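You operate a simulated robot arm through the tools that you are given. There is no shell and no other tool.

You are at the controls of a simulated robot arm. One attempt, no reset.

## Task
Swap the grey angle bracket on the clamp plate for the white one.
Fine: lay the grey one in the gap beside the other brackets; set the new one with its flange to the fence, then close both clamps.

It is judged by the outcome, as a careful person would: the job done as asked, and still so three seconds after it is handed in. It fails if anything else is knocked over, pushed out of place, dropped, spilled or broken.

## Robot
A 7-joint arm with a three-finger gripper, fixed in place. Base frame: the origin is on the floor under the middle of its stand, x ahead of it, y to its left, z up. Readings come in m, rad, newtons and seconds.
It reaches about 1.342 m from its shoulder. Its first joint turns from -2.897 to 2.897 rad. Payload 2.69 kg.
The TCP is the grasp point between the finger pads, 0.03 m short of the fingertips. In the tool frame z runs along the fingers and y along their closing line. The gripper opens to 0.128 m; its body begins 0.117 m behind the TCP.
Orientation is that of the tool frame in the base frame, as a unit quaternion [x, y, z, w]. With the fingers straight down and closing along the base's y, the tool's x points along the base's -x, its y along +y and its z along -z.

## Interface
- The arm moves only by the tool play_rows. Its arguments are lists of equal length, an entry for each row: "linear": the shift along the base's x, y, z in m, a list of three; "turn": the turn, a rotation vector about the base's x, y, z in rad, a list of three; "grip": the closure, from 0 (fully open) to 1 (shut). In form: {"linear": [[dx, dy, dz], ...], "turn": [[ax, ay, az], ...], "grip": [grip, ...]}. A call has 1 to 20 rows; each row is the pose to reach, as a shift and turn from the pose commanded when the call began. A row lasts 0.2 s, in which the tool goes at most 0.05 m and 0.15 rad; a call with a longer step from one row to the next is refused whole, and so is a gripper value outside its range. A pose out of reach is approached as far as the arm can. The call stops where the force on the tool passes 90 N (or 10 N more than at its start, if that is more) or the arm is blocked; 0.2 s more then pass. Each finger travels about 0.127 m/s and halts on what it meets, pressing with about 27 N; the grip force reading is that of the motor and also rises with nothing between the fingers. The clock runs only during rows and for 0.2 s after the last one: add rows that repeat a pose to give the fingers time. The reply holds the time, the measured pose of the TCP, the force on the tool along the base axes, the opening and the grip force, in the units named above and with some noise, with the torque about the TCP (base axes, N m) and any sound that the robot's microphone picked up.
- Cameras (640 x 400 px; columns grow to the right, rows downward): "scene" is fixed at [0.0508, -0.501, 1.6759]; the picture's right is [0.67, -0.74, 0.00], its down [-0.34, -0.31, -0.89] and it looks along [0.66, 0.59, -0.46] (base axes); focal length 356 px, centre (320, 200). "wrist" rides on the gripper at [0.058, 0.054, -0.131] in the tool frame; the picture's right is [-0.68, 0.74, 0.00], its down [-0.62, -0.57, -0.55] and it looks along [-0.40, -0.37, 0.84] (tool axes); focal length 234 px, centre (320, 200). There is no depth. A picture from a camera that has moved, and an enlarged one, comes with that camera's place and axes in the base frame and with its lens.
- grab_frame(camera): a new picture of that camera. No time passes.
- move_column(by): moves the trunk up (or, below 0, down) by that many m; the arm rides with it, the base frame stays. It gives what a move gives, with no picture.
- zoom(camera, box): a new picture of the part [left, top, right, bottom] of that camera's present view, enlarged. No time passes.
- close_job(): hands the job in; it is judged then, once.

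Places have to be worked out from the pictures, the camera data and where the tool is seen. Open the gripper and draw the arm clear of the work before you hand the job in, unless the task says otherwise.

The tools are called after ">>>" as a command line: name --argument value ..., lists and objects as JSON in quotes. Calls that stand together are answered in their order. play_rows: Moves the arm, as the interface text tells. Its arguments: {"type":"object","properties":{"linear":{"type":"array","items":{"type":"array","items":{"type":"number"}}},"turn":{"type":"array","items":{"type":"array","items":{"type":"number"}}},"grip":{"type":"array","items":{"type":"number"}}},"required":["linear","turn","grip"]} The other tools are called the same way: move_column (by) moves the trunk up or down; grab_frame (camera) takes a picture; zoom (camera, box) takes an enlarged picture of a part of a camera's view; close_job () hands the job in.

At the start:

```text
time_s: 0.0
tcp_pos: [0.6002, 0.1086, 1.2182]
ee_rot: [0.0, 1.0, 0.0, 0.0]
force: [0.6, -0.4, -1.1]
wrist_torque: [0.03, -0.02, 0.01]
gripper_width: 0.1281
grasp_force: 0.1
trunk travel left (down, up): [-0.15, 0.2]
```

scene: 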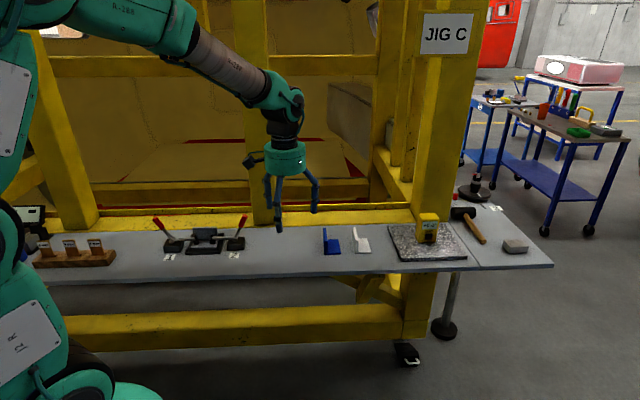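
wrist: 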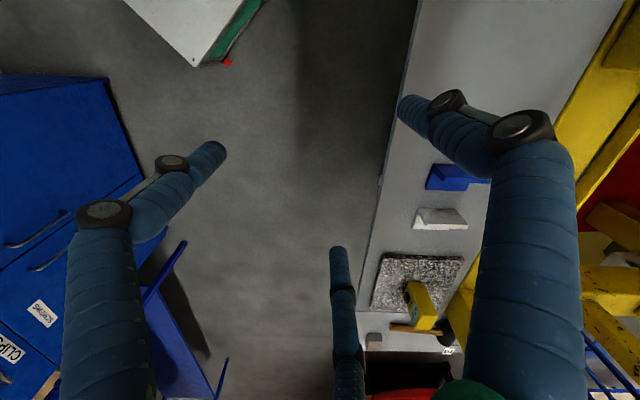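

I see the clamp plate at the left of the bench with two red-handled toggle clamps, and blue and white brackets to the right. I'll zoom in on those areas to get the details.

>>> zoom --camera "scene" --box '[140, 200, 270, 280]'

>>> zoom --camera "scene" --box '[270, 200, 400, 280]'

>>> zoom --camera "scene" --box '[0, 190, 130, 280]'

>>> zoom --camera "wrist" --box '[340, 130, 540, 260]'

```text
4.92 times, centred on (205, 240) of scene
camera zoom: at [0.0508, -0.501, 1.6759], right [0.67, -0.74, 0.0], down [-0.34, -0.31, -0.89], along [0.66, 0.59, -0.46], focal length 1755 px, centre (886, 3)
```

zoom: 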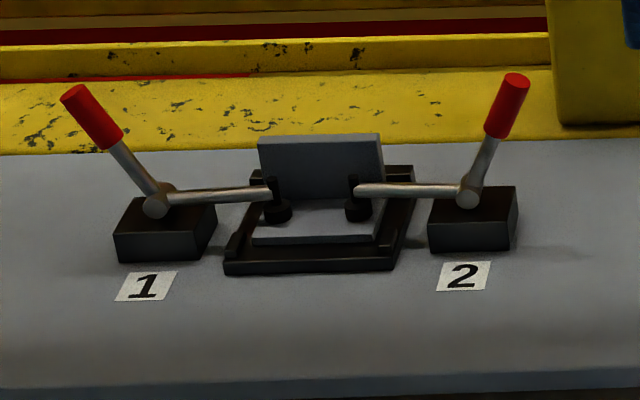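

```text
4.92 times, centred on (335, 240) of scene
camera zoom: at [0.0508, -0.501, 1.6759], right [0.67, -0.74, 0.0], down [-0.34, -0.31, -0.89], along [0.66, 0.59, -0.46], focal length 1755 px, centre (246, 3)
```

zoom: 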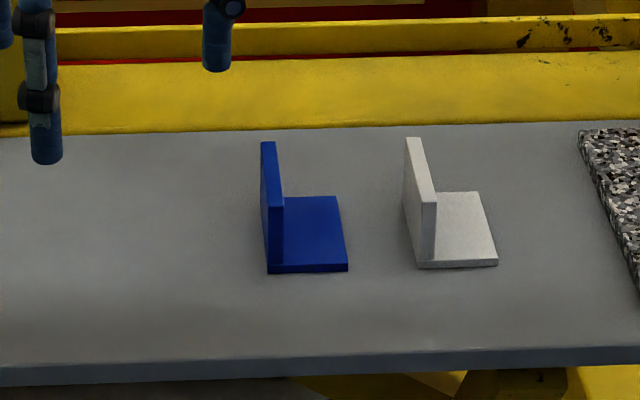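

```text
4.44 times, centred on (65, 235) of scene
camera zoom: at [0.0508, -0.501, 1.6759], right [0.67, -0.74, 0.0], down [-0.34, -0.31, -0.89], along [0.66, 0.59, -0.46], focal length 1584 px, centre (1453, 44)
```

zoom: 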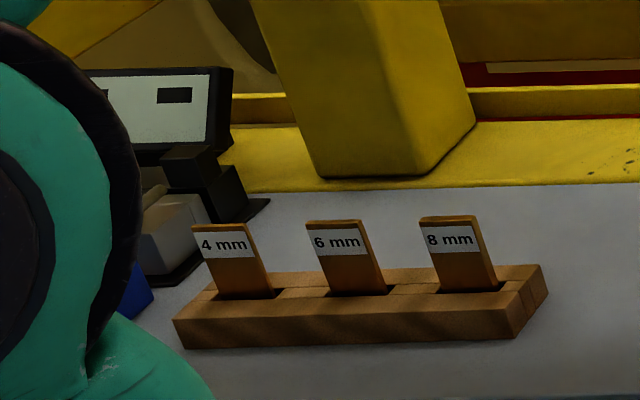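

```text
3.08 times, centred on (440, 195) of wrist
camera zoom: at [0.5431, 0.162, 1.3488], right [0.68, 0.74, 0.0], down [0.62, -0.57, 0.55], along [0.4, -0.37, -0.84], focal length 720 px, centre (-49, 215)
```

zoom: 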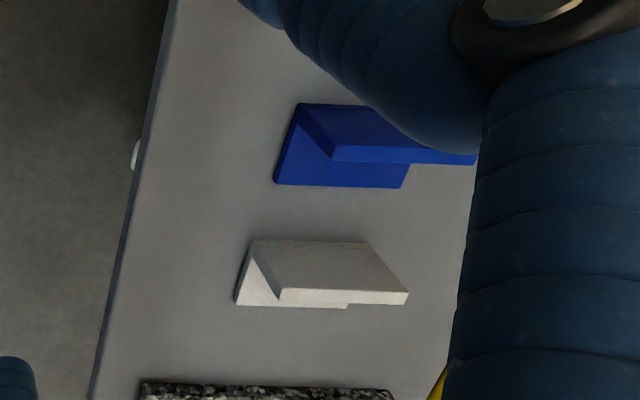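

The bench top comes out at about z = 0.905 with its front edge at 45° in the base frame. First I close the gripper in free air to learn how the three fingers come together.

>>> play_rows --linear '[[0, 0, 0], [0, 0, 0], [0, 0, 0], [0, 0, 0], [0, 0, 0], [0, 0, 0]]' --turn '[[0, 0, 0], [0, 0, 0], [0, 0, 0], [0, 0, 0], [0, 0, 0], [0, 0, 0]]' --grip '[1, 1, 1, 1, 1, 1]'

>>> grab_frame --camera "wrist"

>>> zoom --camera "scene" --box '[230, 120, 350, 240]'

```text
time_s: 1.4
tcp_pos: [0.6001, 0.1071, 1.2181]
ee_rot: [0.0, 1.0, 0.0, 0.0]
force: [0.2, -0.7, -0.3]
wrist_torque: [0.02, 0.01, 0.01]
gripper_width: 0.0021
grasp_force: 27.4
trunk travel left (down, up): [-0.15, 0.2]
```

```text
taken
camera wrist: at [0.5432, 0.162, 1.3488], right [0.68, 0.74, 0.0], down [0.62, -0.57, 0.55], along [0.4, -0.37, -0.84], focal length 234 px, centre (320, 200)
```

wrist: 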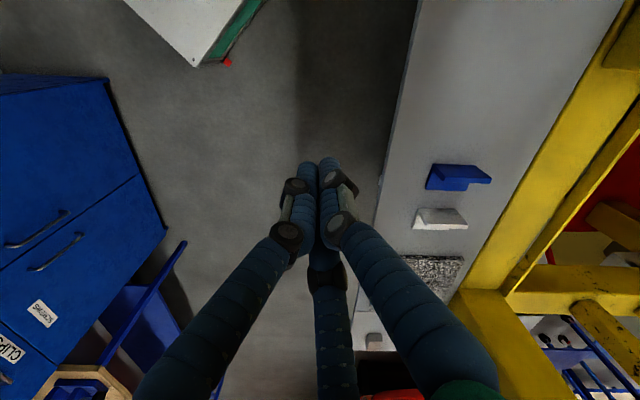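

```text
3.33 times, centred on (290, 180) of scene
camera zoom: at [0.0508, -0.501, 1.6759], right [0.67, -0.74, 0.0], down [-0.34, -0.31, -0.89], along [0.66, 0.59, -0.46], focal length 1188 px, centre (420, 267)
```

zoom: 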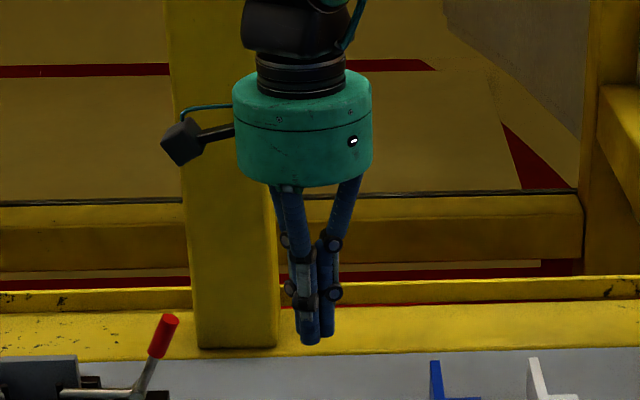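

Closed, the three slim fingers bunch together on the tool axis, so I can use them as a pusher and as a pinch grip. Now I move above the clamp plate so the wrist camera can look almost straight down on it.

>>> play_rows --linear '[[0, 0.03, 0.02], [0, 0.07, 0.04], [0, 0.11, 0.06], [0, 0.15, 0.08], [0, 0.19, 0.08], [0, 0.23, 0.08], [0, 0.27, 0.08], [0, 0.31, 0.08], [0, 0.35, 0.08], [0, 0.39, 0.08], [0, 0.42, 0.08], [0, 0.44, 0.08]]' --turn '[[0, 0, 0], [0, 0, 0], [0, 0, 0], [0, 0, 0], [0, 0, 0], [0, 0, 0], [0, 0, 0], [0, 0, 0], [0, 0, 0], [0, 0, 0], [0, 0, 0], [0, 0, 0]]' --grip '[1, 1, 1, 1, 1, 1, 1, 1, 1, 1, 1, 1]'

>>> grab_frame --camera "wrist"

>>> grab_frame --camera "scene"

```text
time_s: 4.0
tcp_pos: [0.6002, 0.5493, 1.2986]
ee_rot: [0.0, 1.0, 0.0, 0.0]
force: [-0.6, 1.2, 0.3]
wrist_torque: [-0.02, -0.01, 0.03]
gripper_width: 0.0021
grasp_force: 26.7
trunk travel left (down, up): [-0.15, 0.2]
```

```text
taken
camera wrist: at [0.5434, 0.6038, 1.4296], right [0.68, 0.74, 0.0], down [0.62, -0.57, 0.55], along [0.4, -0.37, -0.84], focal length 234 px, centre (320, 200)
```

wrist: 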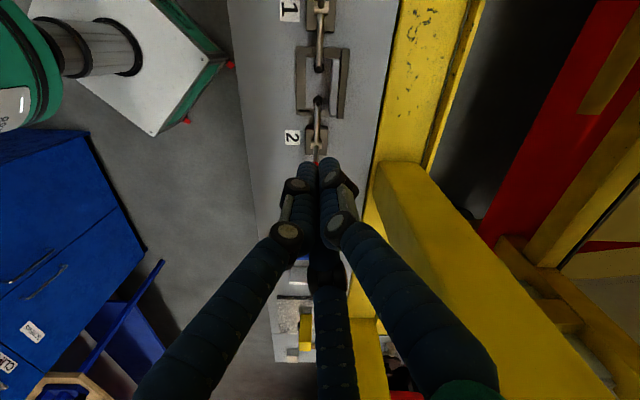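

```text
taken
```

scene: 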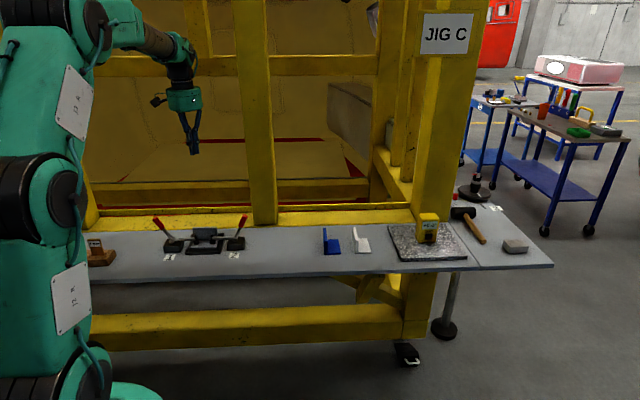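

Good top-down view: clamp 1 and clamp 2 with the plate between. I'll zoom in on the jig.

>>> zoom --camera "wrist" --box '[240, 0, 400, 100]'

>>> zoom --camera "wrist" --box '[270, 80, 370, 170]'

>>> zoom --camera "scene" --box '[190, 215, 240, 260]'

```text
4.00 times, centred on (320, 50) of wrist
camera zoom: at [0.5434, 0.6038, 1.4296], right [0.68, 0.74, 0.0], down [0.62, -0.57, 0.55], along [0.4, -0.37, -0.84], focal length 937 px, centre (320, 800)
```

zoom: 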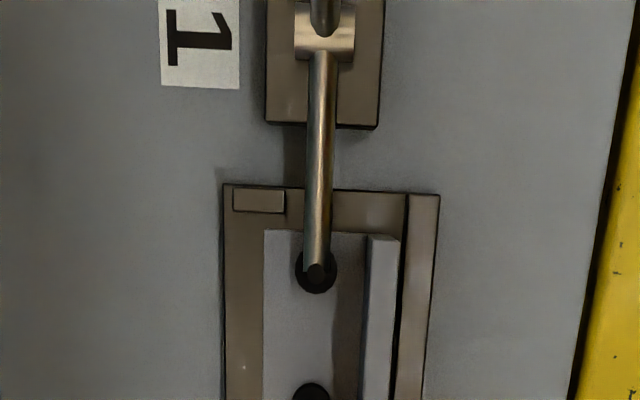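

```text
4.44 times, centred on (320, 125) of wrist
camera zoom: at [0.5434, 0.6038, 1.4296], right [0.68, 0.74, 0.0], down [0.62, -0.57, 0.55], along [0.4, -0.37, -0.84], focal length 1041 px, centre (320, 533)
```

zoom: 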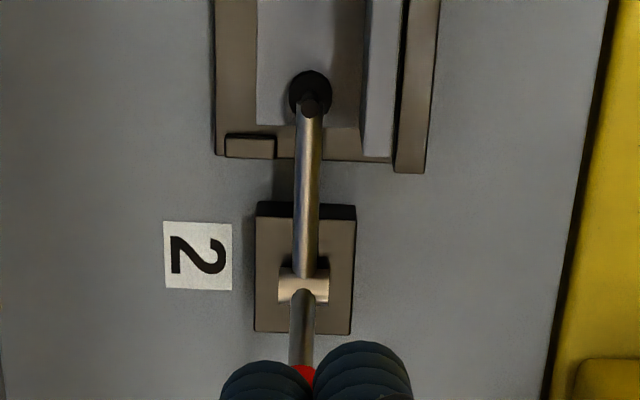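

```text
8.89 times, centred on (215, 238) of scene
camera zoom: at [0.0508, -0.501, 1.6759], right [0.67, -0.74, 0.0], down [-0.34, -0.31, -0.89], along [0.66, 0.59, -0.46], focal length 3168 px, centre (1253, -133)
```

zoom: 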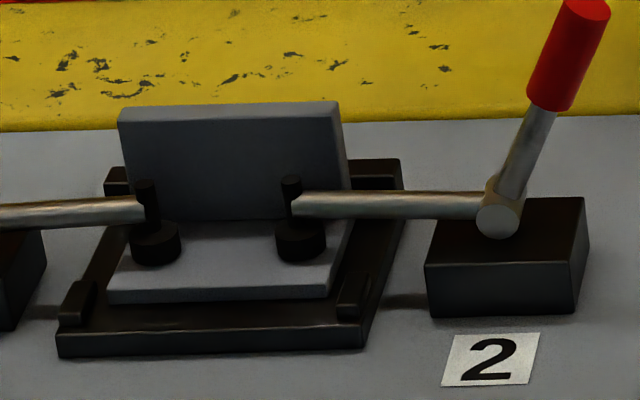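

From this view the plate spans about p=-0.043..0.078 along the bench, with the fence at the back (q≈0.85) and small side stops at the front corners. I'll zoom further on the fence and clamp details before moving.

>>> zoom --camera "scene" --box '[195, 225, 227, 257]'

>>> zoom --camera "scene" --box '[148, 210, 190, 262]'

>>> zoom --camera "wrist" --box '[290, 0, 350, 40]'

>>> zoom --camera "wrist" --box '[290, 40, 360, 125]'

```text
12.50 times, centred on (211, 241) of scene
camera zoom: at [0.0508, -0.501, 1.6759], right [0.67, -0.74, 0.0], down [-0.34, -0.31, -0.89], along [0.66, 0.59, -0.46], focal length 4455 px, centre (1682, -312)
```

zoom: 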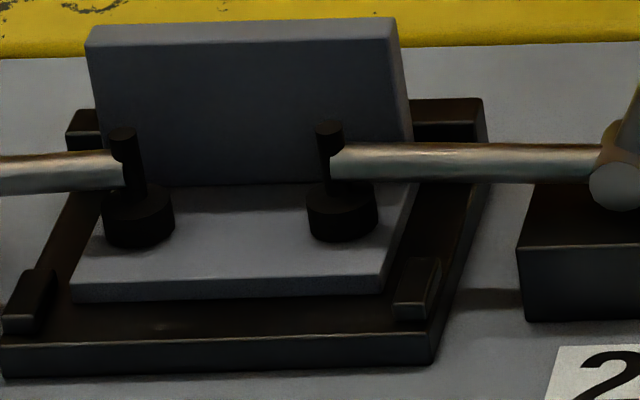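

```text
7.69 times, centred on (169, 236) of scene
camera zoom: at [0.0508, -0.501, 1.6759], right [0.67, -0.74, 0.0], down [-0.34, -0.31, -0.89], along [0.66, 0.59, -0.46], focal length 2742 px, centre (1482, -77)
```

zoom: 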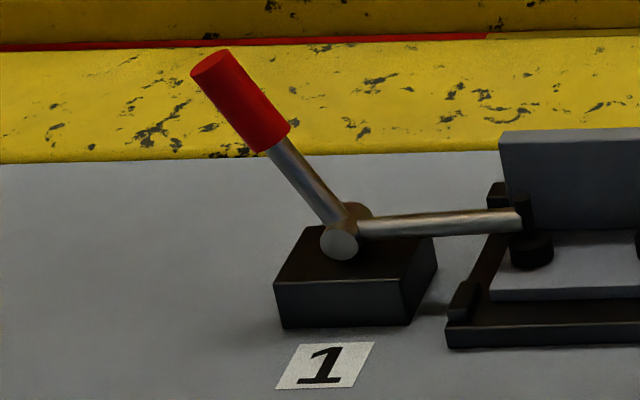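

```text
10.00 times, centred on (320, 20) of wrist
camera zoom: at [0.5434, 0.6038, 1.4296], right [0.68, 0.74, 0.0], down [0.62, -0.57, 0.55], along [0.4, -0.37, -0.84], focal length 2342 px, centre (320, 2000)
```

zoom: 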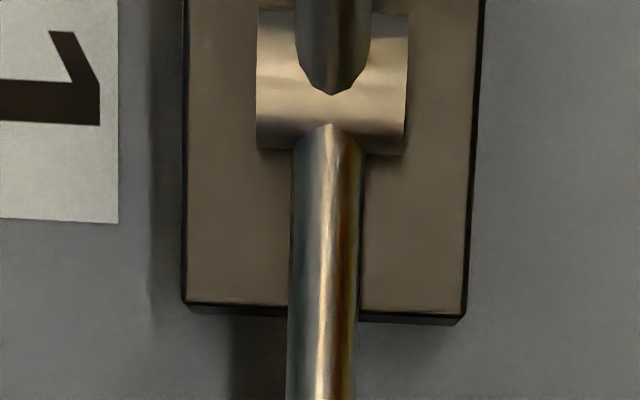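

```text
4.71 times, centred on (325, 82) of wrist
camera zoom: at [0.5434, 0.6038, 1.4296], right [0.68, 0.74, 0.0], down [0.62, -0.57, 0.55], along [0.4, -0.37, -0.84], focal length 1102 px, centre (296, 753)
```

zoom: 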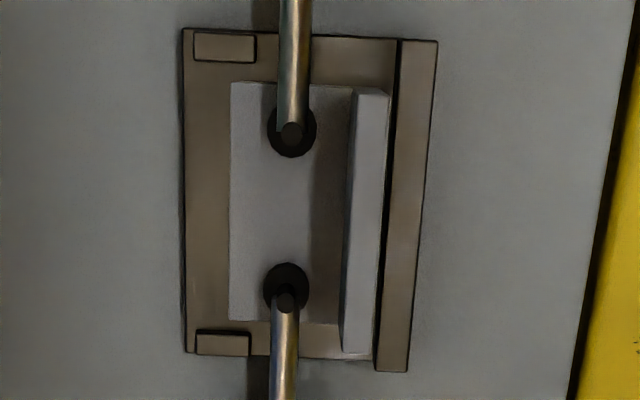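

Geometry is clear: clamp pivots at about p=-0.097 and p=0.1285, both in the plane q≈0.811, handles leaning outward ~25°. I rotate the tool by -45° (tool x along the bench) and hover the closed fingers just inside clamp 2's handle, still high.

>>> play_rows --linear '[[0.005, -0.005, -0.02], [0.012, -0.013, -0.04], [0.02, -0.021, -0.06], [0.028, -0.03, -0.08], [0.036, -0.038, -0.1], [0.044, -0.047, -0.12], [0.0507, -0.054, -0.14]]' --turn '[[0, 0, -0.12], [0, 0, -0.24], [0, 0, -0.36], [0, 0, -0.48], [0, 0, -0.6], [0, 0, -0.7], [0, 0, -0.7854]]' --grip '[1, 1, 1, 1, 1, 1, 1]'

>>> grab_frame --camera "wrist"

>>> zoom --camera "scene" --box '[160, 150, 280, 260]'

```text
time_s: 5.6
tcp_pos: [0.6498, 0.4935, 1.1593]
ee_rot: [0.382, 0.924, 0.0, 0.0]
force: [-0.4, -0.2, 0.0]
wrist_torque: [0.03, 0.0, -0.02]
gripper_width: 0.0021
grasp_force: 26.7
trunk travel left (down, up): [-0.15, 0.2]
```

```text
taken
camera wrist: at [0.6484, 0.5745, 1.2906], right [1.0, 0.04, 0.0], down [0.03, -0.84, 0.55], along [0.02, -0.55, -0.84], focal length 234 px, centre (320, 200)
```

wrist: 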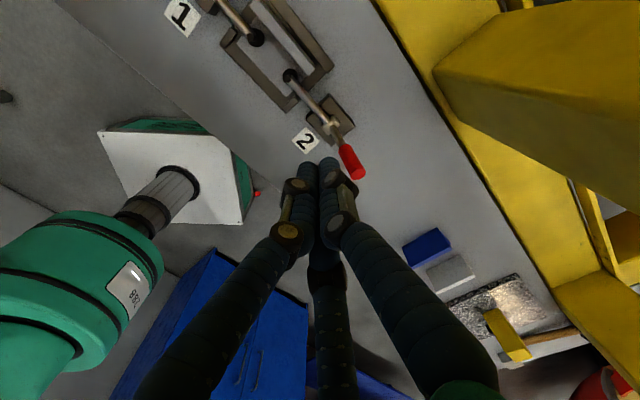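

```text
3.64 times, centred on (220, 205) of scene
camera zoom: at [0.0508, -0.501, 1.6759], right [0.67, -0.74, 0.0], down [-0.34, -0.31, -0.89], along [0.66, 0.59, -0.46], focal length 1296 px, centre (684, 182)
```

zoom: 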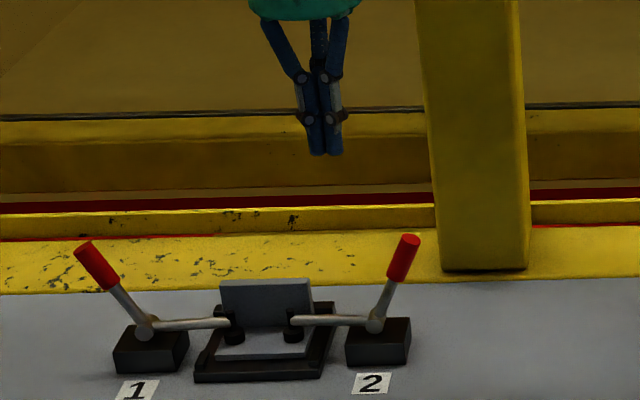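

The handle 2 tip triangulates to p≈0.18, q≈0.81, z≈1.036 and the fingers sit just inside it. I lower the closed fingertips to about z=0.99, above the clamp arm and inboard of the handle.

>>> play_rows --linear '[[0, 0, -0.04], [0, 0, -0.08], [0, 0, -0.115], [0, 0, -0.138]]' --turn '[[0, 0, 0], [0, 0, 0], [0, 0, 0], [0, 0, 0]]' --grip '[1, 1, 1, 1]'

>>> zoom --camera "scene" --box '[160, 180, 280, 260]'

>>> grab_frame --camera "wrist"

```text
time_s: 6.6
tcp_pos: [0.6479, 0.4938, 1.0174]
ee_rot: [0.382, 0.924, -0.001, -0.001]
force: [0.2, 0.3, -0.6]
wrist_torque: [0.03, 0.01, 0.04]
gripper_width: 0.0023
grasp_force: 26.5
trunk travel left (down, up): [-0.15, 0.2]
```

```text
5.00 times, centred on (220, 220) of scene
camera zoom: at [0.0508, -0.501, 1.6759], right [0.67, -0.74, 0.0], down [-0.34, -0.31, -0.89], along [0.66, 0.59, -0.46], focal length 1782 px, centre (820, 100)
```

zoom: 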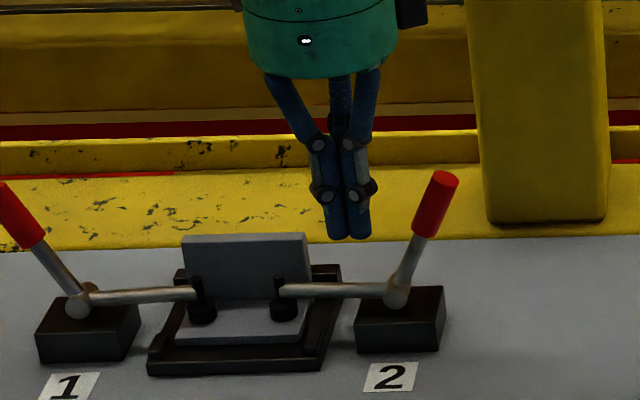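

```text
taken
camera wrist: at [0.6454, 0.5755, 1.1497], right [1.0, 0.04, 0.0], down [0.04, -0.84, 0.55], along [0.02, -0.55, -0.84], focal length 234 px, centre (320, 200)
```

wrist: 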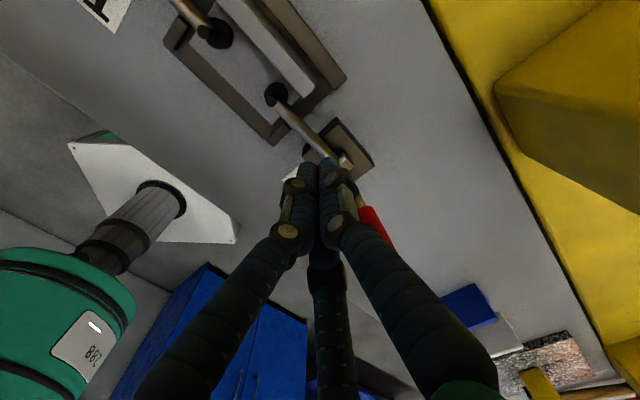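

Fingertips are inboard of handle 2 with about 3 cm to go and nothing is touching. I now push the handle outward (+p) along its arc in small steps, watching the force.

>>> play_rows --linear '[[0.0085, -0.0085, 0], [0.017, -0.017, 0], [0.0226, -0.0226, 0], [0.0283, -0.0283, -0.001], [0.0325, -0.0325, -0.003], [0.036, -0.036, -0.005], [0.0396, -0.0396, -0.007], [0.0431, -0.0431, -0.009]]' --turn '[[0, 0, 0], [0, 0, 0], [0, 0, 0], [0, 0, 0], [0, 0, 0], [0, 0, 0], [0, 0, 0], [0, 0, 0]]' --grip '[1, 1, 1, 1, 1, 1, 1, 1]'

>>> zoom --camera "scene" --box '[160, 180, 280, 260]'

```text
time_s: 8.4
tcp_pos: [0.6931, 0.4493, 1.0085]
ee_rot: [0.383, 0.924, 0.0, 0.0]
force: [-0.2, -0.1, 0.1]
wrist_torque: [0.0, 0.0, -0.01]
gripper_width: 0.0022
grasp_force: 26.5
trunk travel left (down, up): [-0.15, 0.2]
```

```text
5.00 times, centred on (220, 220) of scene
camera zoom: at [0.0508, -0.501, 1.6759], right [0.67, -0.74, 0.0], down [-0.34, -0.31, -0.89], along [0.66, 0.59, -0.46], focal length 1782 px, centre (820, 100)
```

zoom: 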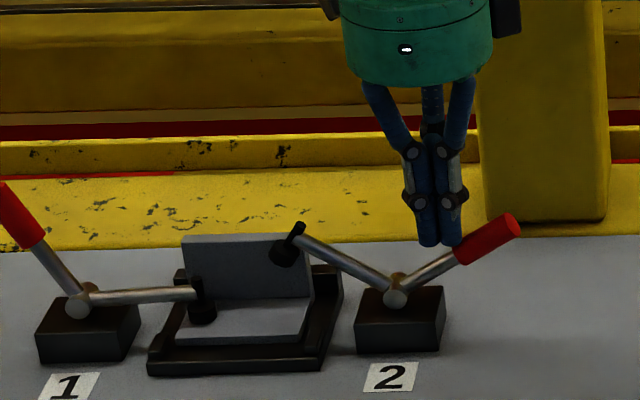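

The clamp is swinging open (arm about 30° up) with almost no resistance. I continue along the arc, pushing the handle down toward horizontal.

>>> play_rows --linear '[[0.0066, -0.0066, -0.006], [0.0131, -0.0131, -0.013], [0.0171, -0.0171, -0.021], [0.0211, -0.0211, -0.029], [0.0225, -0.0225, -0.035]]' --turn '[[0, 0, 0], [0, 0, 0], [0, 0, 0], [0, 0, 0], [0, 0, 0]]' --grip '[1, 1, 1, 1, 1]'

>>> zoom --camera "scene" --box '[160, 180, 280, 260]'

```text
time_s: 9.6
tcp_pos: [0.7156, 0.4296, 0.9754]
ee_rot: [0.383, 0.924, 0.0, 0.001]
force: [-1.1, 0.6, -0.3]
wrist_torque: [0.03, -0.04, 0.03]
gripper_width: 0.0024
grasp_force: 26.9
trunk travel left (down, up): [-0.15, 0.2]
```

```text
5.00 times, centred on (220, 220) of scene
camera zoom: at [0.0508, -0.501, 1.6759], right [0.67, -0.74, 0.0], down [-0.34, -0.31, -0.89], along [0.66, 0.59, -0.46], focal length 1782 px, centre (820, 100)
```

zoom: 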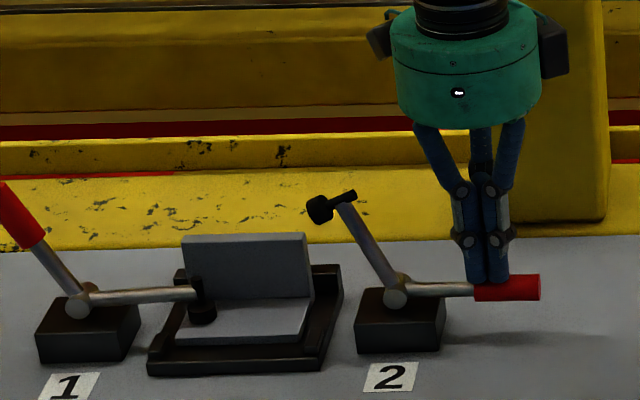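

Handle 2 is now horizontal and the arm is up about 63°. I press a little further to see whether it has more travel or is at its end stop.

>>> play_rows --linear '[[0, 0, -0.004], [0, 0, -0.008], [0, 0, -0.012]]' --turn '[[0, 0, 0], [0, 0, 0], [0, 0, 0]]' --grip '[1, 1, 1]'

>>> zoom --camera "scene" --box '[160, 180, 280, 260]'

```text
time_s: 10.4
tcp_pos: [0.7171, 0.429, 0.9756]
ee_rot: [0.383, 0.924, 0.005, 0.004]
force: [-20.0, -5.3, 79.8]
wrist_torque: [0.08, 0.89, 0.03]
gripper_width: 0.0023
grasp_force: 26.7
trunk travel left (down, up): [-0.15, 0.2]
```

```text
5.00 times, centred on (220, 220) of scene
camera zoom: at [0.0508, -0.501, 1.6759], right [0.67, -0.74, 0.0], down [-0.34, -0.31, -0.89], along [0.66, 0.59, -0.46], focal length 1782 px, centre (820, 100)
```

zoom: 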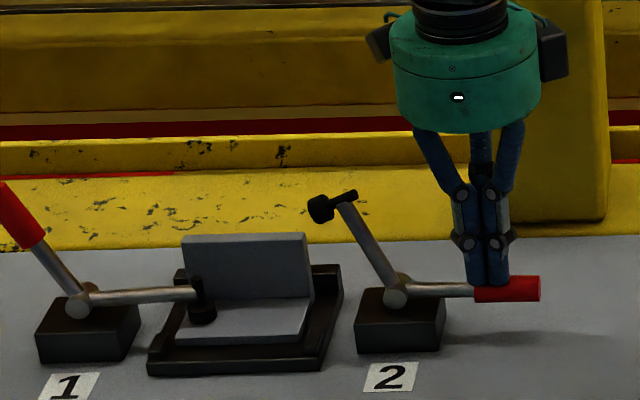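

Force jumped to 80 N: handle 2 is at its open stop. I lift away and travel over to just inboard of clamp 1's handle at a safe height.

>>> play_rows --linear '[[0, 0, 0.03], [0, 0, 0.075], [0, 0, 0.12], [0, 0, 0.165], [-0.03, 0.03, 0.17], [-0.06, 0.06, 0.17], [-0.09, 0.09, 0.17], [-0.12, 0.12, 0.17], [-0.15, 0.15, 0.17], [-0.18, 0.18, 0.17], [-0.1964, 0.1964, 0.17]]' --turn '[[0, 0, 0], [0, 0, 0], [0, 0, 0], [0, 0, 0], [0, 0, 0], [0, 0, 0], [0, 0, 0], [0, 0, 0], [0, 0, 0], [0, 0, 0], [0, 0, 0]]' --grip '[1, 1, 1, 1, 1, 1, 1, 1, 1, 1, 1]'

>>> zoom --camera "scene" --box '[130, 160, 270, 260]'

>>> grab_frame --camera "wrist"

```text
time_s: 12.8
tcp_pos: [0.5215, 0.6252, 1.1345]
ee_rot: [0.382, 0.924, 0.0, 0.0]
force: [-0.5, -0.3, -0.3]
wrist_torque: [-0.02, -0.02, 0.04]
gripper_width: 0.0023
grasp_force: 26.9
trunk travel left (down, up): [-0.15, 0.2]
```

```text
4.00 times, centred on (200, 210) of scene
camera zoom: at [0.0508, -0.501, 1.6759], right [0.67, -0.74, 0.0], down [-0.34, -0.31, -0.89], along [0.66, 0.59, -0.46], focal length 1426 px, centre (800, 160)
```

zoom: 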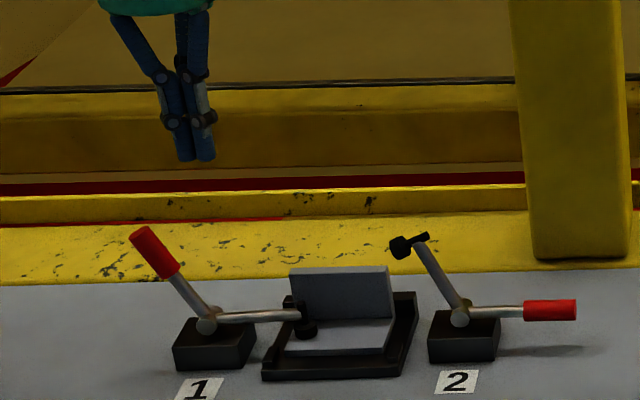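

```text
taken
camera wrist: at [0.5196, 0.705, 1.2656], right [1.0, 0.04, 0.0], down [0.04, -0.84, 0.55], along [0.02, -0.55, -0.84], focal length 234 px, centre (320, 200)
```

wrist: 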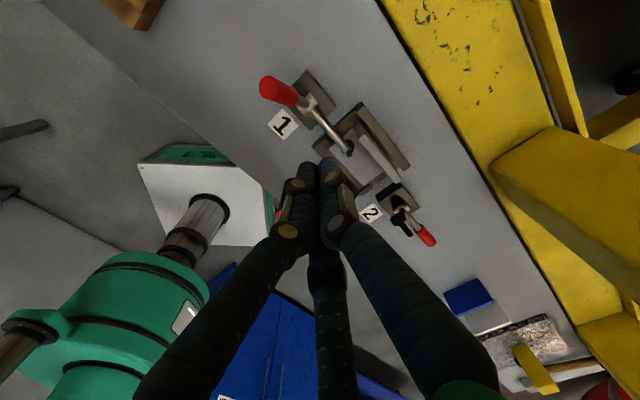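

Clamp 2 stays open on its own. Fingers are mirrored just inside handle 1, so I descend and push it outward (-p) with the same arc.

>>> play_rows --linear '[[0, 0, -0.045], [0, 0, -0.09], [0, 0, -0.114], [-0.0085, 0.0085, -0.114], [-0.017, 0.017, -0.114], [-0.0226, 0.0226, -0.114], [-0.0283, 0.0283, -0.115], [-0.0325, 0.0325, -0.117], [-0.036, 0.036, -0.119], [-0.0396, 0.0396, -0.121], [-0.0431, 0.0431, -0.123]]' --turn '[[0, 0, 0], [0, 0, 0], [0, 0, 0], [0, 0, 0], [0, 0, 0], [0, 0, 0], [0, 0, 0], [0, 0, 0], [0, 0, 0], [0, 0, 0], [0, 0, 0]]' --grip '[1, 1, 1, 1, 1, 1, 1, 1, 1, 1, 1]'

>>> zoom --camera "scene" --box '[130, 160, 270, 260]'

```text
time_s: 15.2
tcp_pos: [0.4754, 0.6673, 1.0092]
ee_rot: [0.383, 0.924, 0.0, 0.0]
force: [-0.2, 0.2, -0.5]
wrist_torque: [-0.02, -0.01, 0.02]
gripper_width: 0.0022
grasp_force: 26.9
trunk travel left (down, up): [-0.15, 0.2]
```

```text
4.00 times, centred on (200, 210) of scene
camera zoom: at [0.0508, -0.501, 1.6759], right [0.67, -0.74, 0.0], down [-0.34, -0.31, -0.89], along [0.66, 0.59, -0.46], focal length 1426 px, centre (800, 160)
```

zoom: 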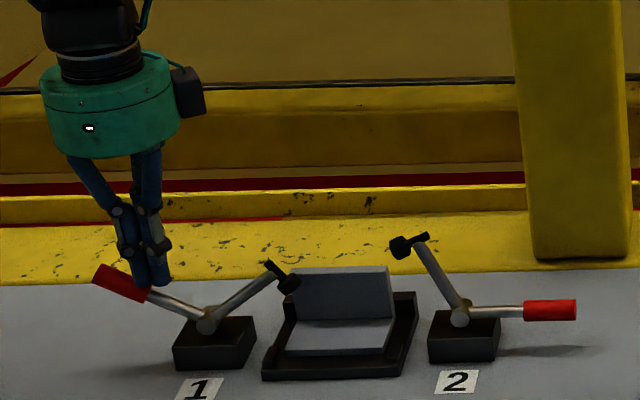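

Clamp 1 is opening the same way. I finish the arc down to the handle's horizontal stop, without pressing beyond it.

>>> play_rows --linear '[[-0.0066, 0.0066, -0.006], [-0.0131, 0.0131, -0.013], [-0.0171, 0.0171, -0.021], [-0.0211, 0.0211, -0.029], [-0.0225, 0.0225, -0.035], [-0.0225, 0.0225, -0.038]]' --turn '[[0, 0, 0], [0, 0, 0], [0, 0, 0], [0, 0, 0], [0, 0, 0], [0, 0, 0]]' --grip '[1, 1, 1, 1, 1, 1]'

>>> zoom --camera "scene" --box '[130, 160, 270, 260]'

```text
time_s: 16.6
tcp_pos: [0.4547, 0.6893, 0.9757]
ee_rot: [0.383, 0.924, 0.002, 0.001]
force: [0.9, -3.6, 14.6]
wrist_torque: [-0.17, -0.1, 0.04]
gripper_width: 0.002
grasp_force: 26.7
trunk travel left (down, up): [-0.15, 0.2]
```

```text
4.00 times, centred on (200, 210) of scene
camera zoom: at [0.0508, -0.501, 1.6759], right [0.67, -0.74, 0.0], down [-0.34, -0.31, -0.89], along [0.66, 0.59, -0.46], focal length 1426 px, centre (800, 160)
```

zoom: 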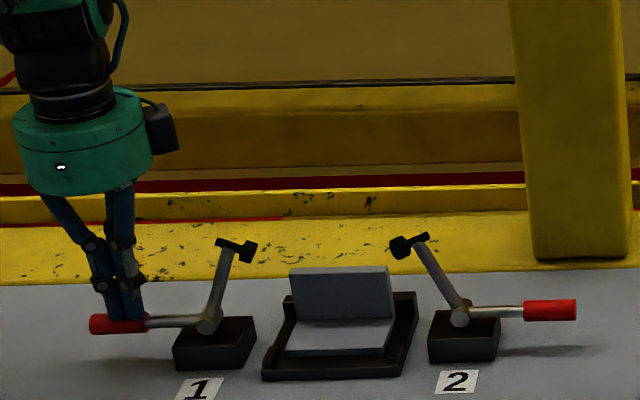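

Both clamps are open and resting on their stops. I lift, half-open the fingers and hover above the grey bracket's flange.

>>> play_rows --linear '[[0, 0, 0.04], [0, 0, 0.085], [0, 0, 0.13], [0, 0, 0.16], [0.03, -0.022, 0.16], [0.06, -0.0438, 0.16], [0.09, -0.0656, 0.16], [0.12, -0.0875, 0.16], [0.1511, -0.1101, 0.155], [0.1511, -0.1101, 0.15]]' --turn '[[0, 0, 0], [0, 0, 0], [0, 0, 0], [0, 0, 0], [0, 0, 0], [0, 0, 0], [0, 0, 0], [0, 0, 0], [0, 0, 0], [0, 0, 0]]' --grip '[1, 1, 1, 1, 0.6, 0.6, 0.6, 0.6, 0.6, 0.6]'

>>> grab_frame --camera "wrist"

>>> zoom --camera "scene" --box '[150, 160, 270, 260]'

```text
time_s: 18.8
tcp_pos: [0.6052, 0.5769, 1.1216]
ee_rot: [0.383, 0.924, 0.0, 0.0]
force: [0.6, -0.7, -0.7]
wrist_torque: [0.07, 0.06, 0.0]
gripper_width: 0.0512
grasp_force: 0.1
trunk travel left (down, up): [-0.15, 0.2]
```

```text
taken
camera wrist: at [0.6036, 0.6583, 1.2538], right [1.0, 0.04, 0.0], down [0.04, -0.84, 0.55], along [0.02, -0.55, -0.84], focal length 234 px, centre (320, 200)
```

wrist: 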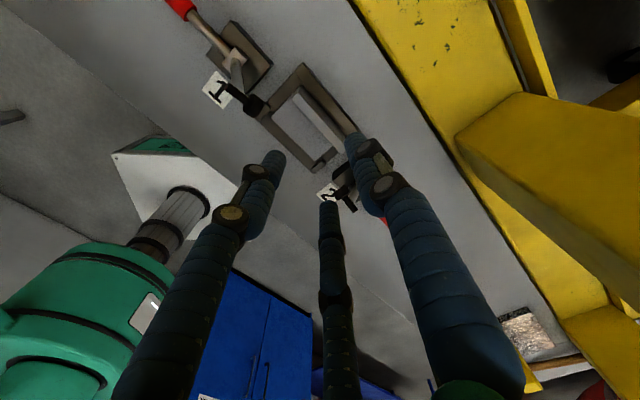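

```text
4.00 times, centred on (210, 210) of scene
camera zoom: at [0.0508, -0.501, 1.6759], right [0.67, -0.74, 0.0], down [-0.34, -0.31, -0.89], along [0.66, 0.59, -0.46], focal length 1426 px, centre (760, 160)
```

zoom: 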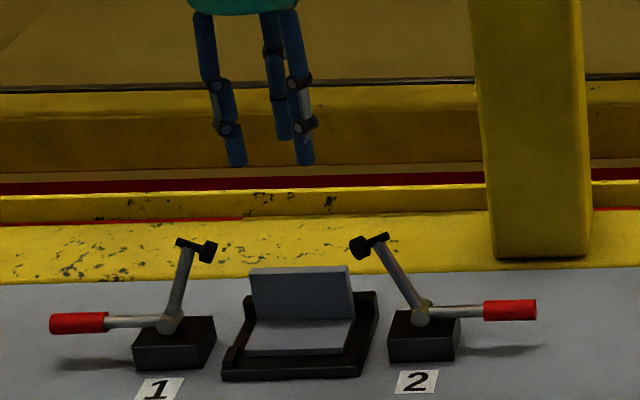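

Gripper is about 51 mm open above the bracket and the clamps hold open. I zoom in on the wrist view to measure the flange position relative to the fingers.

>>> zoom --camera "wrist" --box '[240, 50, 380, 190]'

```text
2.86 times, centred on (310, 120) of wrist
camera zoom: at [0.6036, 0.6583, 1.2538], right [1.0, 0.04, 0.0], down [0.04, -0.84, 0.55], along [0.02, -0.55, -0.84], focal length 669 px, centre (349, 429)
```

zoom: 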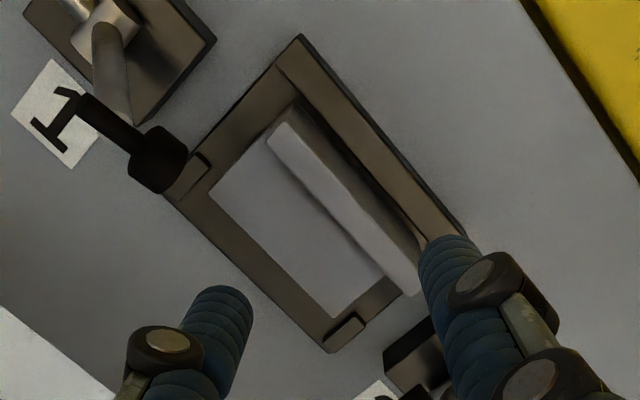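

The flange measures q≈0.835–0.846, centred at p≈0.018, so the TCP is on it to about 1 mm. The raised pads are close to the knuckles, so I narrow the fingers to ~33 mm and descend until the tips are just above the flange top to check.

>>> play_rows --linear '[[0.001, 0.001, 0], [0.001, 0.001, -0.03], [0.001, 0.001, -0.06], [0.001, 0.001, -0.09], [0.001, 0.001, -0.107]]' --turn '[[0, 0, 0], [0, 0, 0], [0, 0, 0], [0, 0, 0], [0, 0, 0]]' --grip '[0.75, 0.75, 0.75, 0.75, 0.75]'

>>> zoom --camera "scene" --box '[170, 190, 260, 260]'

>>> grab_frame --camera "wrist"

>>> zoom --camera "wrist" --box '[240, 80, 400, 220]'

```text
time_s: 20.0
tcp_pos: [0.6055, 0.5787, 1.0165]
ee_rot: [0.383, 0.924, 0.0, -0.001]
force: [-0.4, 0.0, -0.8]
wrist_torque: [0.03, 0.03, -0.02]
gripper_width: 0.0321
grasp_force: 0.0
trunk travel left (down, up): [-0.15, 0.2]
```

```text
5.71 times, centred on (215, 225) of scene
camera zoom: at [0.0508, -0.501, 1.6759], right [0.67, -0.74, 0.0], down [-0.34, -0.31, -0.89], along [0.66, 0.59, -0.46], focal length 2037 px, centre (920, 57)
```

zoom: 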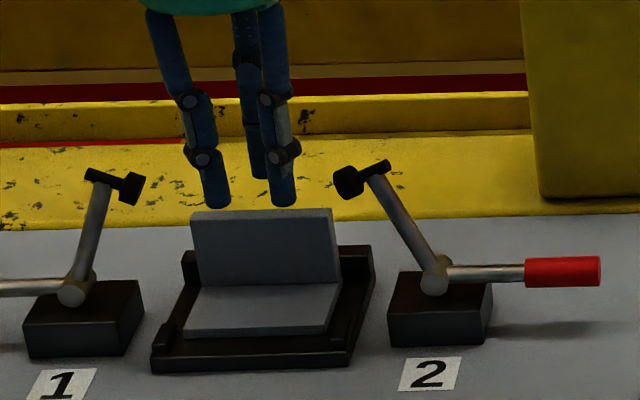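

```text
taken
camera wrist: at [0.6048, 0.6599, 1.1476], right [1.0, 0.04, 0.0], down [0.04, -0.83, 0.55], along [0.02, -0.55, -0.84], focal length 234 px, centre (320, 200)
```

wrist: 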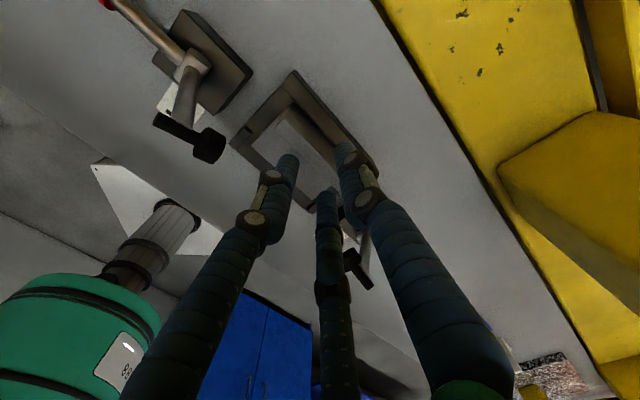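

```text
2.86 times, centred on (320, 150) of wrist
camera zoom: at [0.6048, 0.6599, 1.1476], right [1.0, 0.04, 0.0], down [0.04, -0.83, 0.55], along [0.02, -0.55, -0.84], focal length 669 px, centre (320, 343)
```

zoom: 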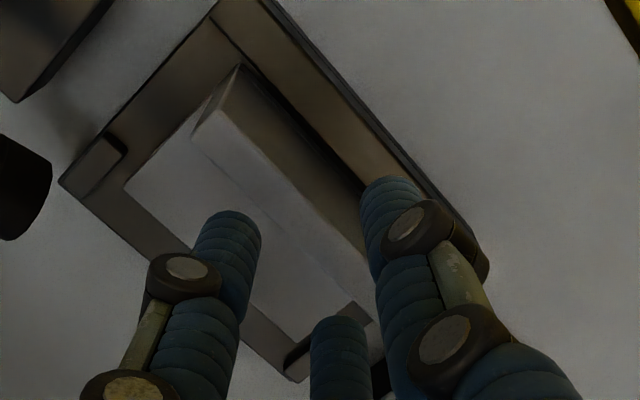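

The fingers straddle the flange: two in front, one behind, with the clamps' pads clear. I descend another 47 mm so the tips end about 1 cm above the fence top, then close.

>>> play_rows --linear '[[0, 0, -0.015], [0, 0, -0.03], [0, 0, -0.042], [0, 0, -0.047], [0, 0, -0.047]]' --turn '[[0, 0, 0], [0, 0, 0], [0, 0, 0], [0, 0, 0], [0, 0, 0]]' --grip '[0.75, 0.75, 0.75, 0.75, 0.75]'

>>> zoom --camera "scene" --box '[180, 205, 250, 260]'

```text
time_s: 20.7
tcp_pos: [0.6157, 0.588, 1.0024]
ee_rot: [0.383, 0.924, 0.014, 0.006]
force: [0.1, 0.3, 27.7]
wrist_torque: [-0.12, 0.04, -0.04]
gripper_width: 0.0337
grasp_force: 1.1
trunk travel left (down, up): [-0.15, 0.2]
stopped in row 3: the force on the tool passed its limit at 103 N (the readings are from after the stop); the commanded pose is now the measured one
```

```text
7.27 times, centred on (215, 232) of scene
camera zoom: at [0.0508, -0.501, 1.6759], right [0.67, -0.74, 0.0], down [-0.34, -0.31, -0.89], along [0.66, 0.59, -0.46], focal length 2592 px, centre (1084, -36)
```

zoom: 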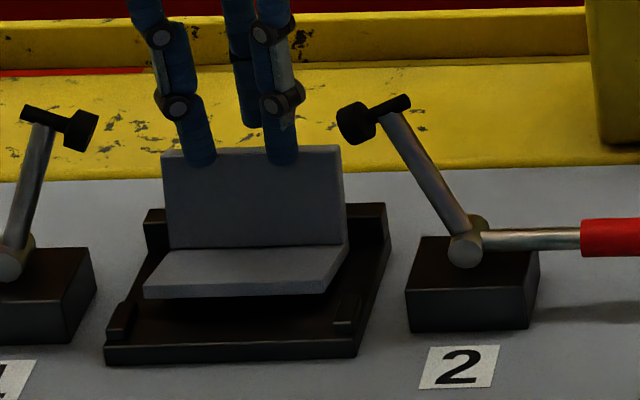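

The descent stopped early: the front fingers landed on the flange's top edge instead of passing in front, since the finger opening is centred off the TCP. I back straight up to relieve the contact and then check the bracket's state.

>>> play_rows --linear '[[0, 0, 0.01], [0, 0, 0.03], [0, 0, 0.06], [0, 0, 0.09]]' --turn '[[0, 0, 0], [0, 0, 0], [0, 0, 0], [0, 0, 0]]' --grip '[0.75, 0.75, 0.75, 0.75]'

>>> zoom --camera "scene" --box '[180, 205, 250, 260]'

>>> zoom --camera "wrist" --box '[240, 50, 380, 190]'

```text
time_s: 21.7
tcp_pos: [0.6125, 0.5869, 1.0884]
ee_rot: [0.383, 0.924, 0.011, 0.005]
force: [-0.2, -0.5, 0.2]
wrist_torque: [0.03, -0.01, 0.01]
gripper_width: 0.0319
grasp_force: 0.0
trunk travel left (down, up): [-0.15, 0.2]
```

```text
7.27 times, centred on (215, 232) of scene
camera zoom: at [0.0508, -0.501, 1.6759], right [0.67, -0.74, 0.0], down [-0.34, -0.31, -0.89], along [0.66, 0.59, -0.46], focal length 2592 px, centre (1084, -36)
```

zoom: 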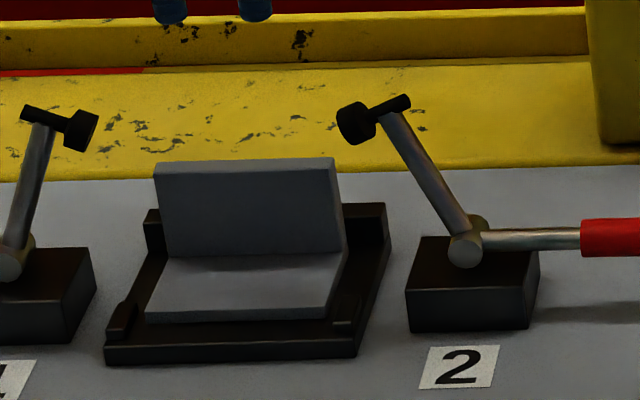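

```text
2.86 times, centred on (310, 120) of wrist
camera zoom: at [0.6078, 0.6639, 1.2208], right [1.0, 0.04, 0.02], down [0.03, -0.84, 0.54], along [0.04, -0.53, -0.84], focal length 669 px, centre (349, 429)
```

zoom: 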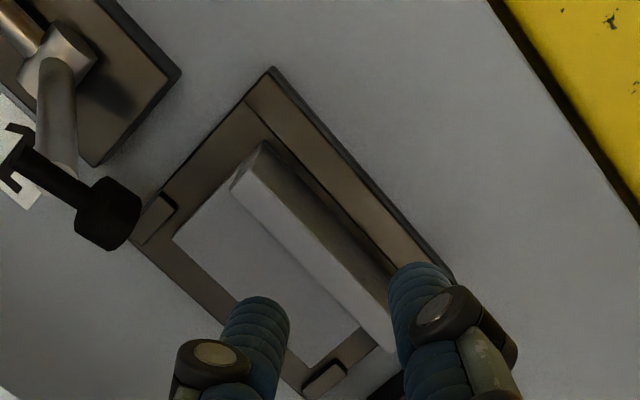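

The bracket settled flat back on the plate between the side stops, nothing disturbed. The stop left a slight tool tilt, so I undo that, hover higher and re-measure.

>>> play_rows --linear '[[0, 0, 0.01], [-0.003, -0.003, 0.02], [-0.006, -0.006, 0.03], [-0.006, -0.006, 0.03]]' --turn '[[-0.008, 0.009, 0], [-0.0165, 0.0177, 0], [-0.0165, 0.0177, 0], [-0.0165, 0.0177, 0]]' --grip '[0.68, 0.68, 0.68, 0.68]'

>>> grab_frame --camera "wrist"

>>> zoom --camera "wrist" --box '[240, 50, 380, 190]'

```text
time_s: 22.7
tcp_pos: [0.6045, 0.5807, 1.1173]
ee_rot: [0.383, 0.924, -0.001, 0.0]
force: [0.4, -0.1, 0.0]
wrist_torque: [-0.02, -0.01, 0.02]
gripper_width: 0.0413
grasp_force: 0.0
trunk travel left (down, up): [-0.15, 0.2]
```

```text
taken
camera wrist: at [0.6034, 0.6612, 1.2477], right [1.0, 0.04, 0.0], down [0.04, -0.83, 0.55], along [0.02, -0.55, -0.84], focal length 234 px, centre (320, 200)
```

wrist: 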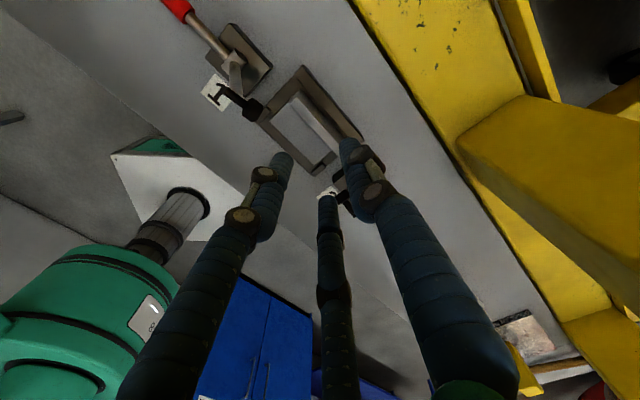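

```text
2.86 times, centred on (310, 120) of wrist
camera zoom: at [0.6034, 0.6612, 1.2477], right [1.0, 0.04, 0.0], down [0.04, -0.83, 0.55], along [0.02, -0.55, -0.84], focal length 669 px, centre (349, 429)
```

zoom: 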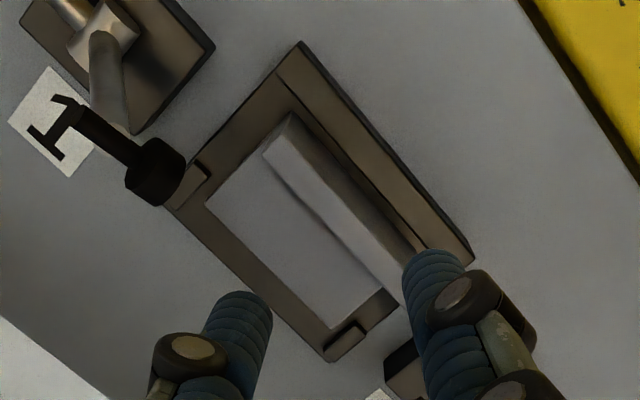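

Relative to the camera, the flange centre is directly under the TCP; to give the two front fingers room I shift the TCP about 8 mm toward the front (-q) and descend to just above the flange top to re-check.

>>> play_rows --linear '[[-0.0051, -0.0062, -0.02], [-0.0051, -0.0062, -0.05], [-0.0051, -0.0062, -0.08], [-0.0051, -0.0062, -0.1], [-0.0051, -0.0062, -0.1]]' --turn '[[0, 0, 0], [0, 0, 0], [0, 0, 0], [0, 0, 0], [0, 0, 0]]' --grip '[0.68, 0.68, 0.68, 0.68, 0.68]'

>>> zoom --camera "wrist" --box '[240, 80, 400, 220]'

>>> zoom --camera "scene" --box '[180, 200, 250, 260]'

```text
time_s: 23.9
tcp_pos: [0.6008, 0.5755, 1.0164]
ee_rot: [0.383, 0.924, 0.0, -0.001]
force: [0.1, -1.0, -0.5]
wrist_torque: [0.01, -0.03, -0.01]
gripper_width: 0.0408
grasp_force: 0.1
trunk travel left (down, up): [-0.15, 0.2]
```

```text
2.86 times, centred on (320, 150) of wrist
camera zoom: at [0.5992, 0.655, 1.1486], right [1.0, 0.04, 0.0], down [0.04, -0.83, 0.55], along [0.02, -0.55, -0.84], focal length 669 px, centre (320, 343)
```

zoom: 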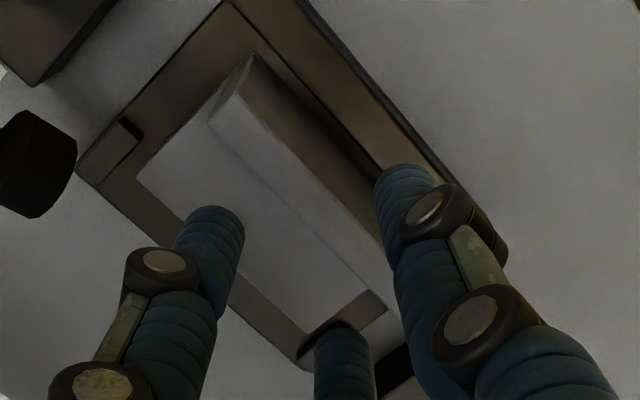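

```text
6.67 times, centred on (215, 230) of scene
camera zoom: at [0.0508, -0.501, 1.6759], right [0.67, -0.74, 0.0], down [-0.34, -0.31, -0.89], along [0.66, 0.59, -0.46], focal length 2376 px, centre (1020, 0)
```

zoom: 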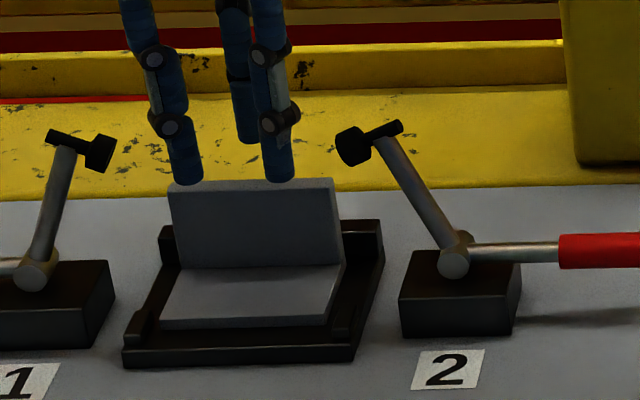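

Now the front fingers and rear finger each clear the flange by roughly 12 mm. I descend 48 mm to straddle the flange.

>>> play_rows --linear '[[0, 0, -0.012], [0, 0, -0.024], [0, 0, -0.036], [0, 0, -0.044], [0, 0, -0.048]]' --turn '[[0, 0, 0], [0, 0, 0], [0, 0, 0], [0, 0, 0], [0, 0, 0]]' --grip '[0.68, 0.68, 0.68, 0.68, 0.68]'

>>> zoom --camera "scene" --box '[180, 200, 250, 260]'

>>> zoom --camera "wrist" --box '[240, 80, 400, 220]'

```text
time_s: 25.1
tcp_pos: [0.6011, 0.5742, 0.9683]
ee_rot: [0.383, 0.924, 0.0, -0.001]
force: [-0.3, 0.5, 0.4]
wrist_torque: [0.03, 0.02, -0.01]
gripper_width: 0.041
grasp_force: 0.2
trunk travel left (down, up): [-0.15, 0.2]
```

```text
6.67 times, centred on (215, 230) of scene
camera zoom: at [0.0508, -0.501, 1.6759], right [0.67, -0.74, 0.0], down [-0.34, -0.31, -0.89], along [0.66, 0.59, -0.46], focal length 2376 px, centre (1020, 0)
```

zoom: 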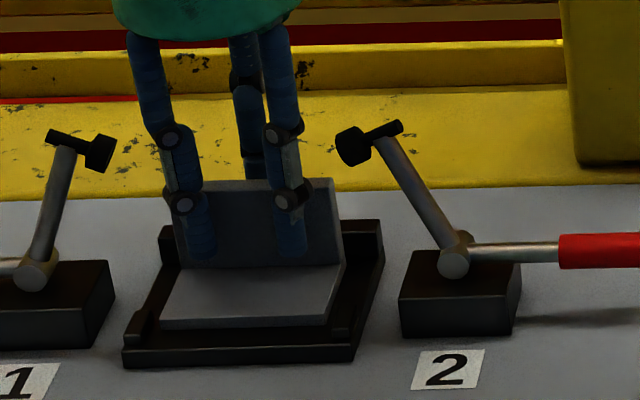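

```text
2.86 times, centred on (320, 150) of wrist
camera zoom: at [0.5991, 0.6544, 1.1001], right [1.0, 0.04, 0.0], down [0.04, -0.83, 0.55], along [0.02, -0.55, -0.84], focal length 669 px, centre (320, 343)
```

zoom: 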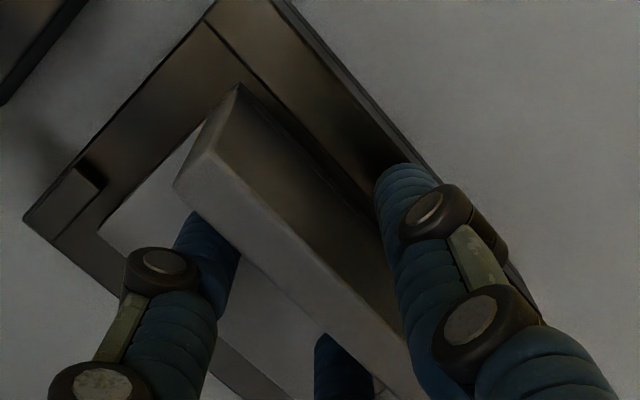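

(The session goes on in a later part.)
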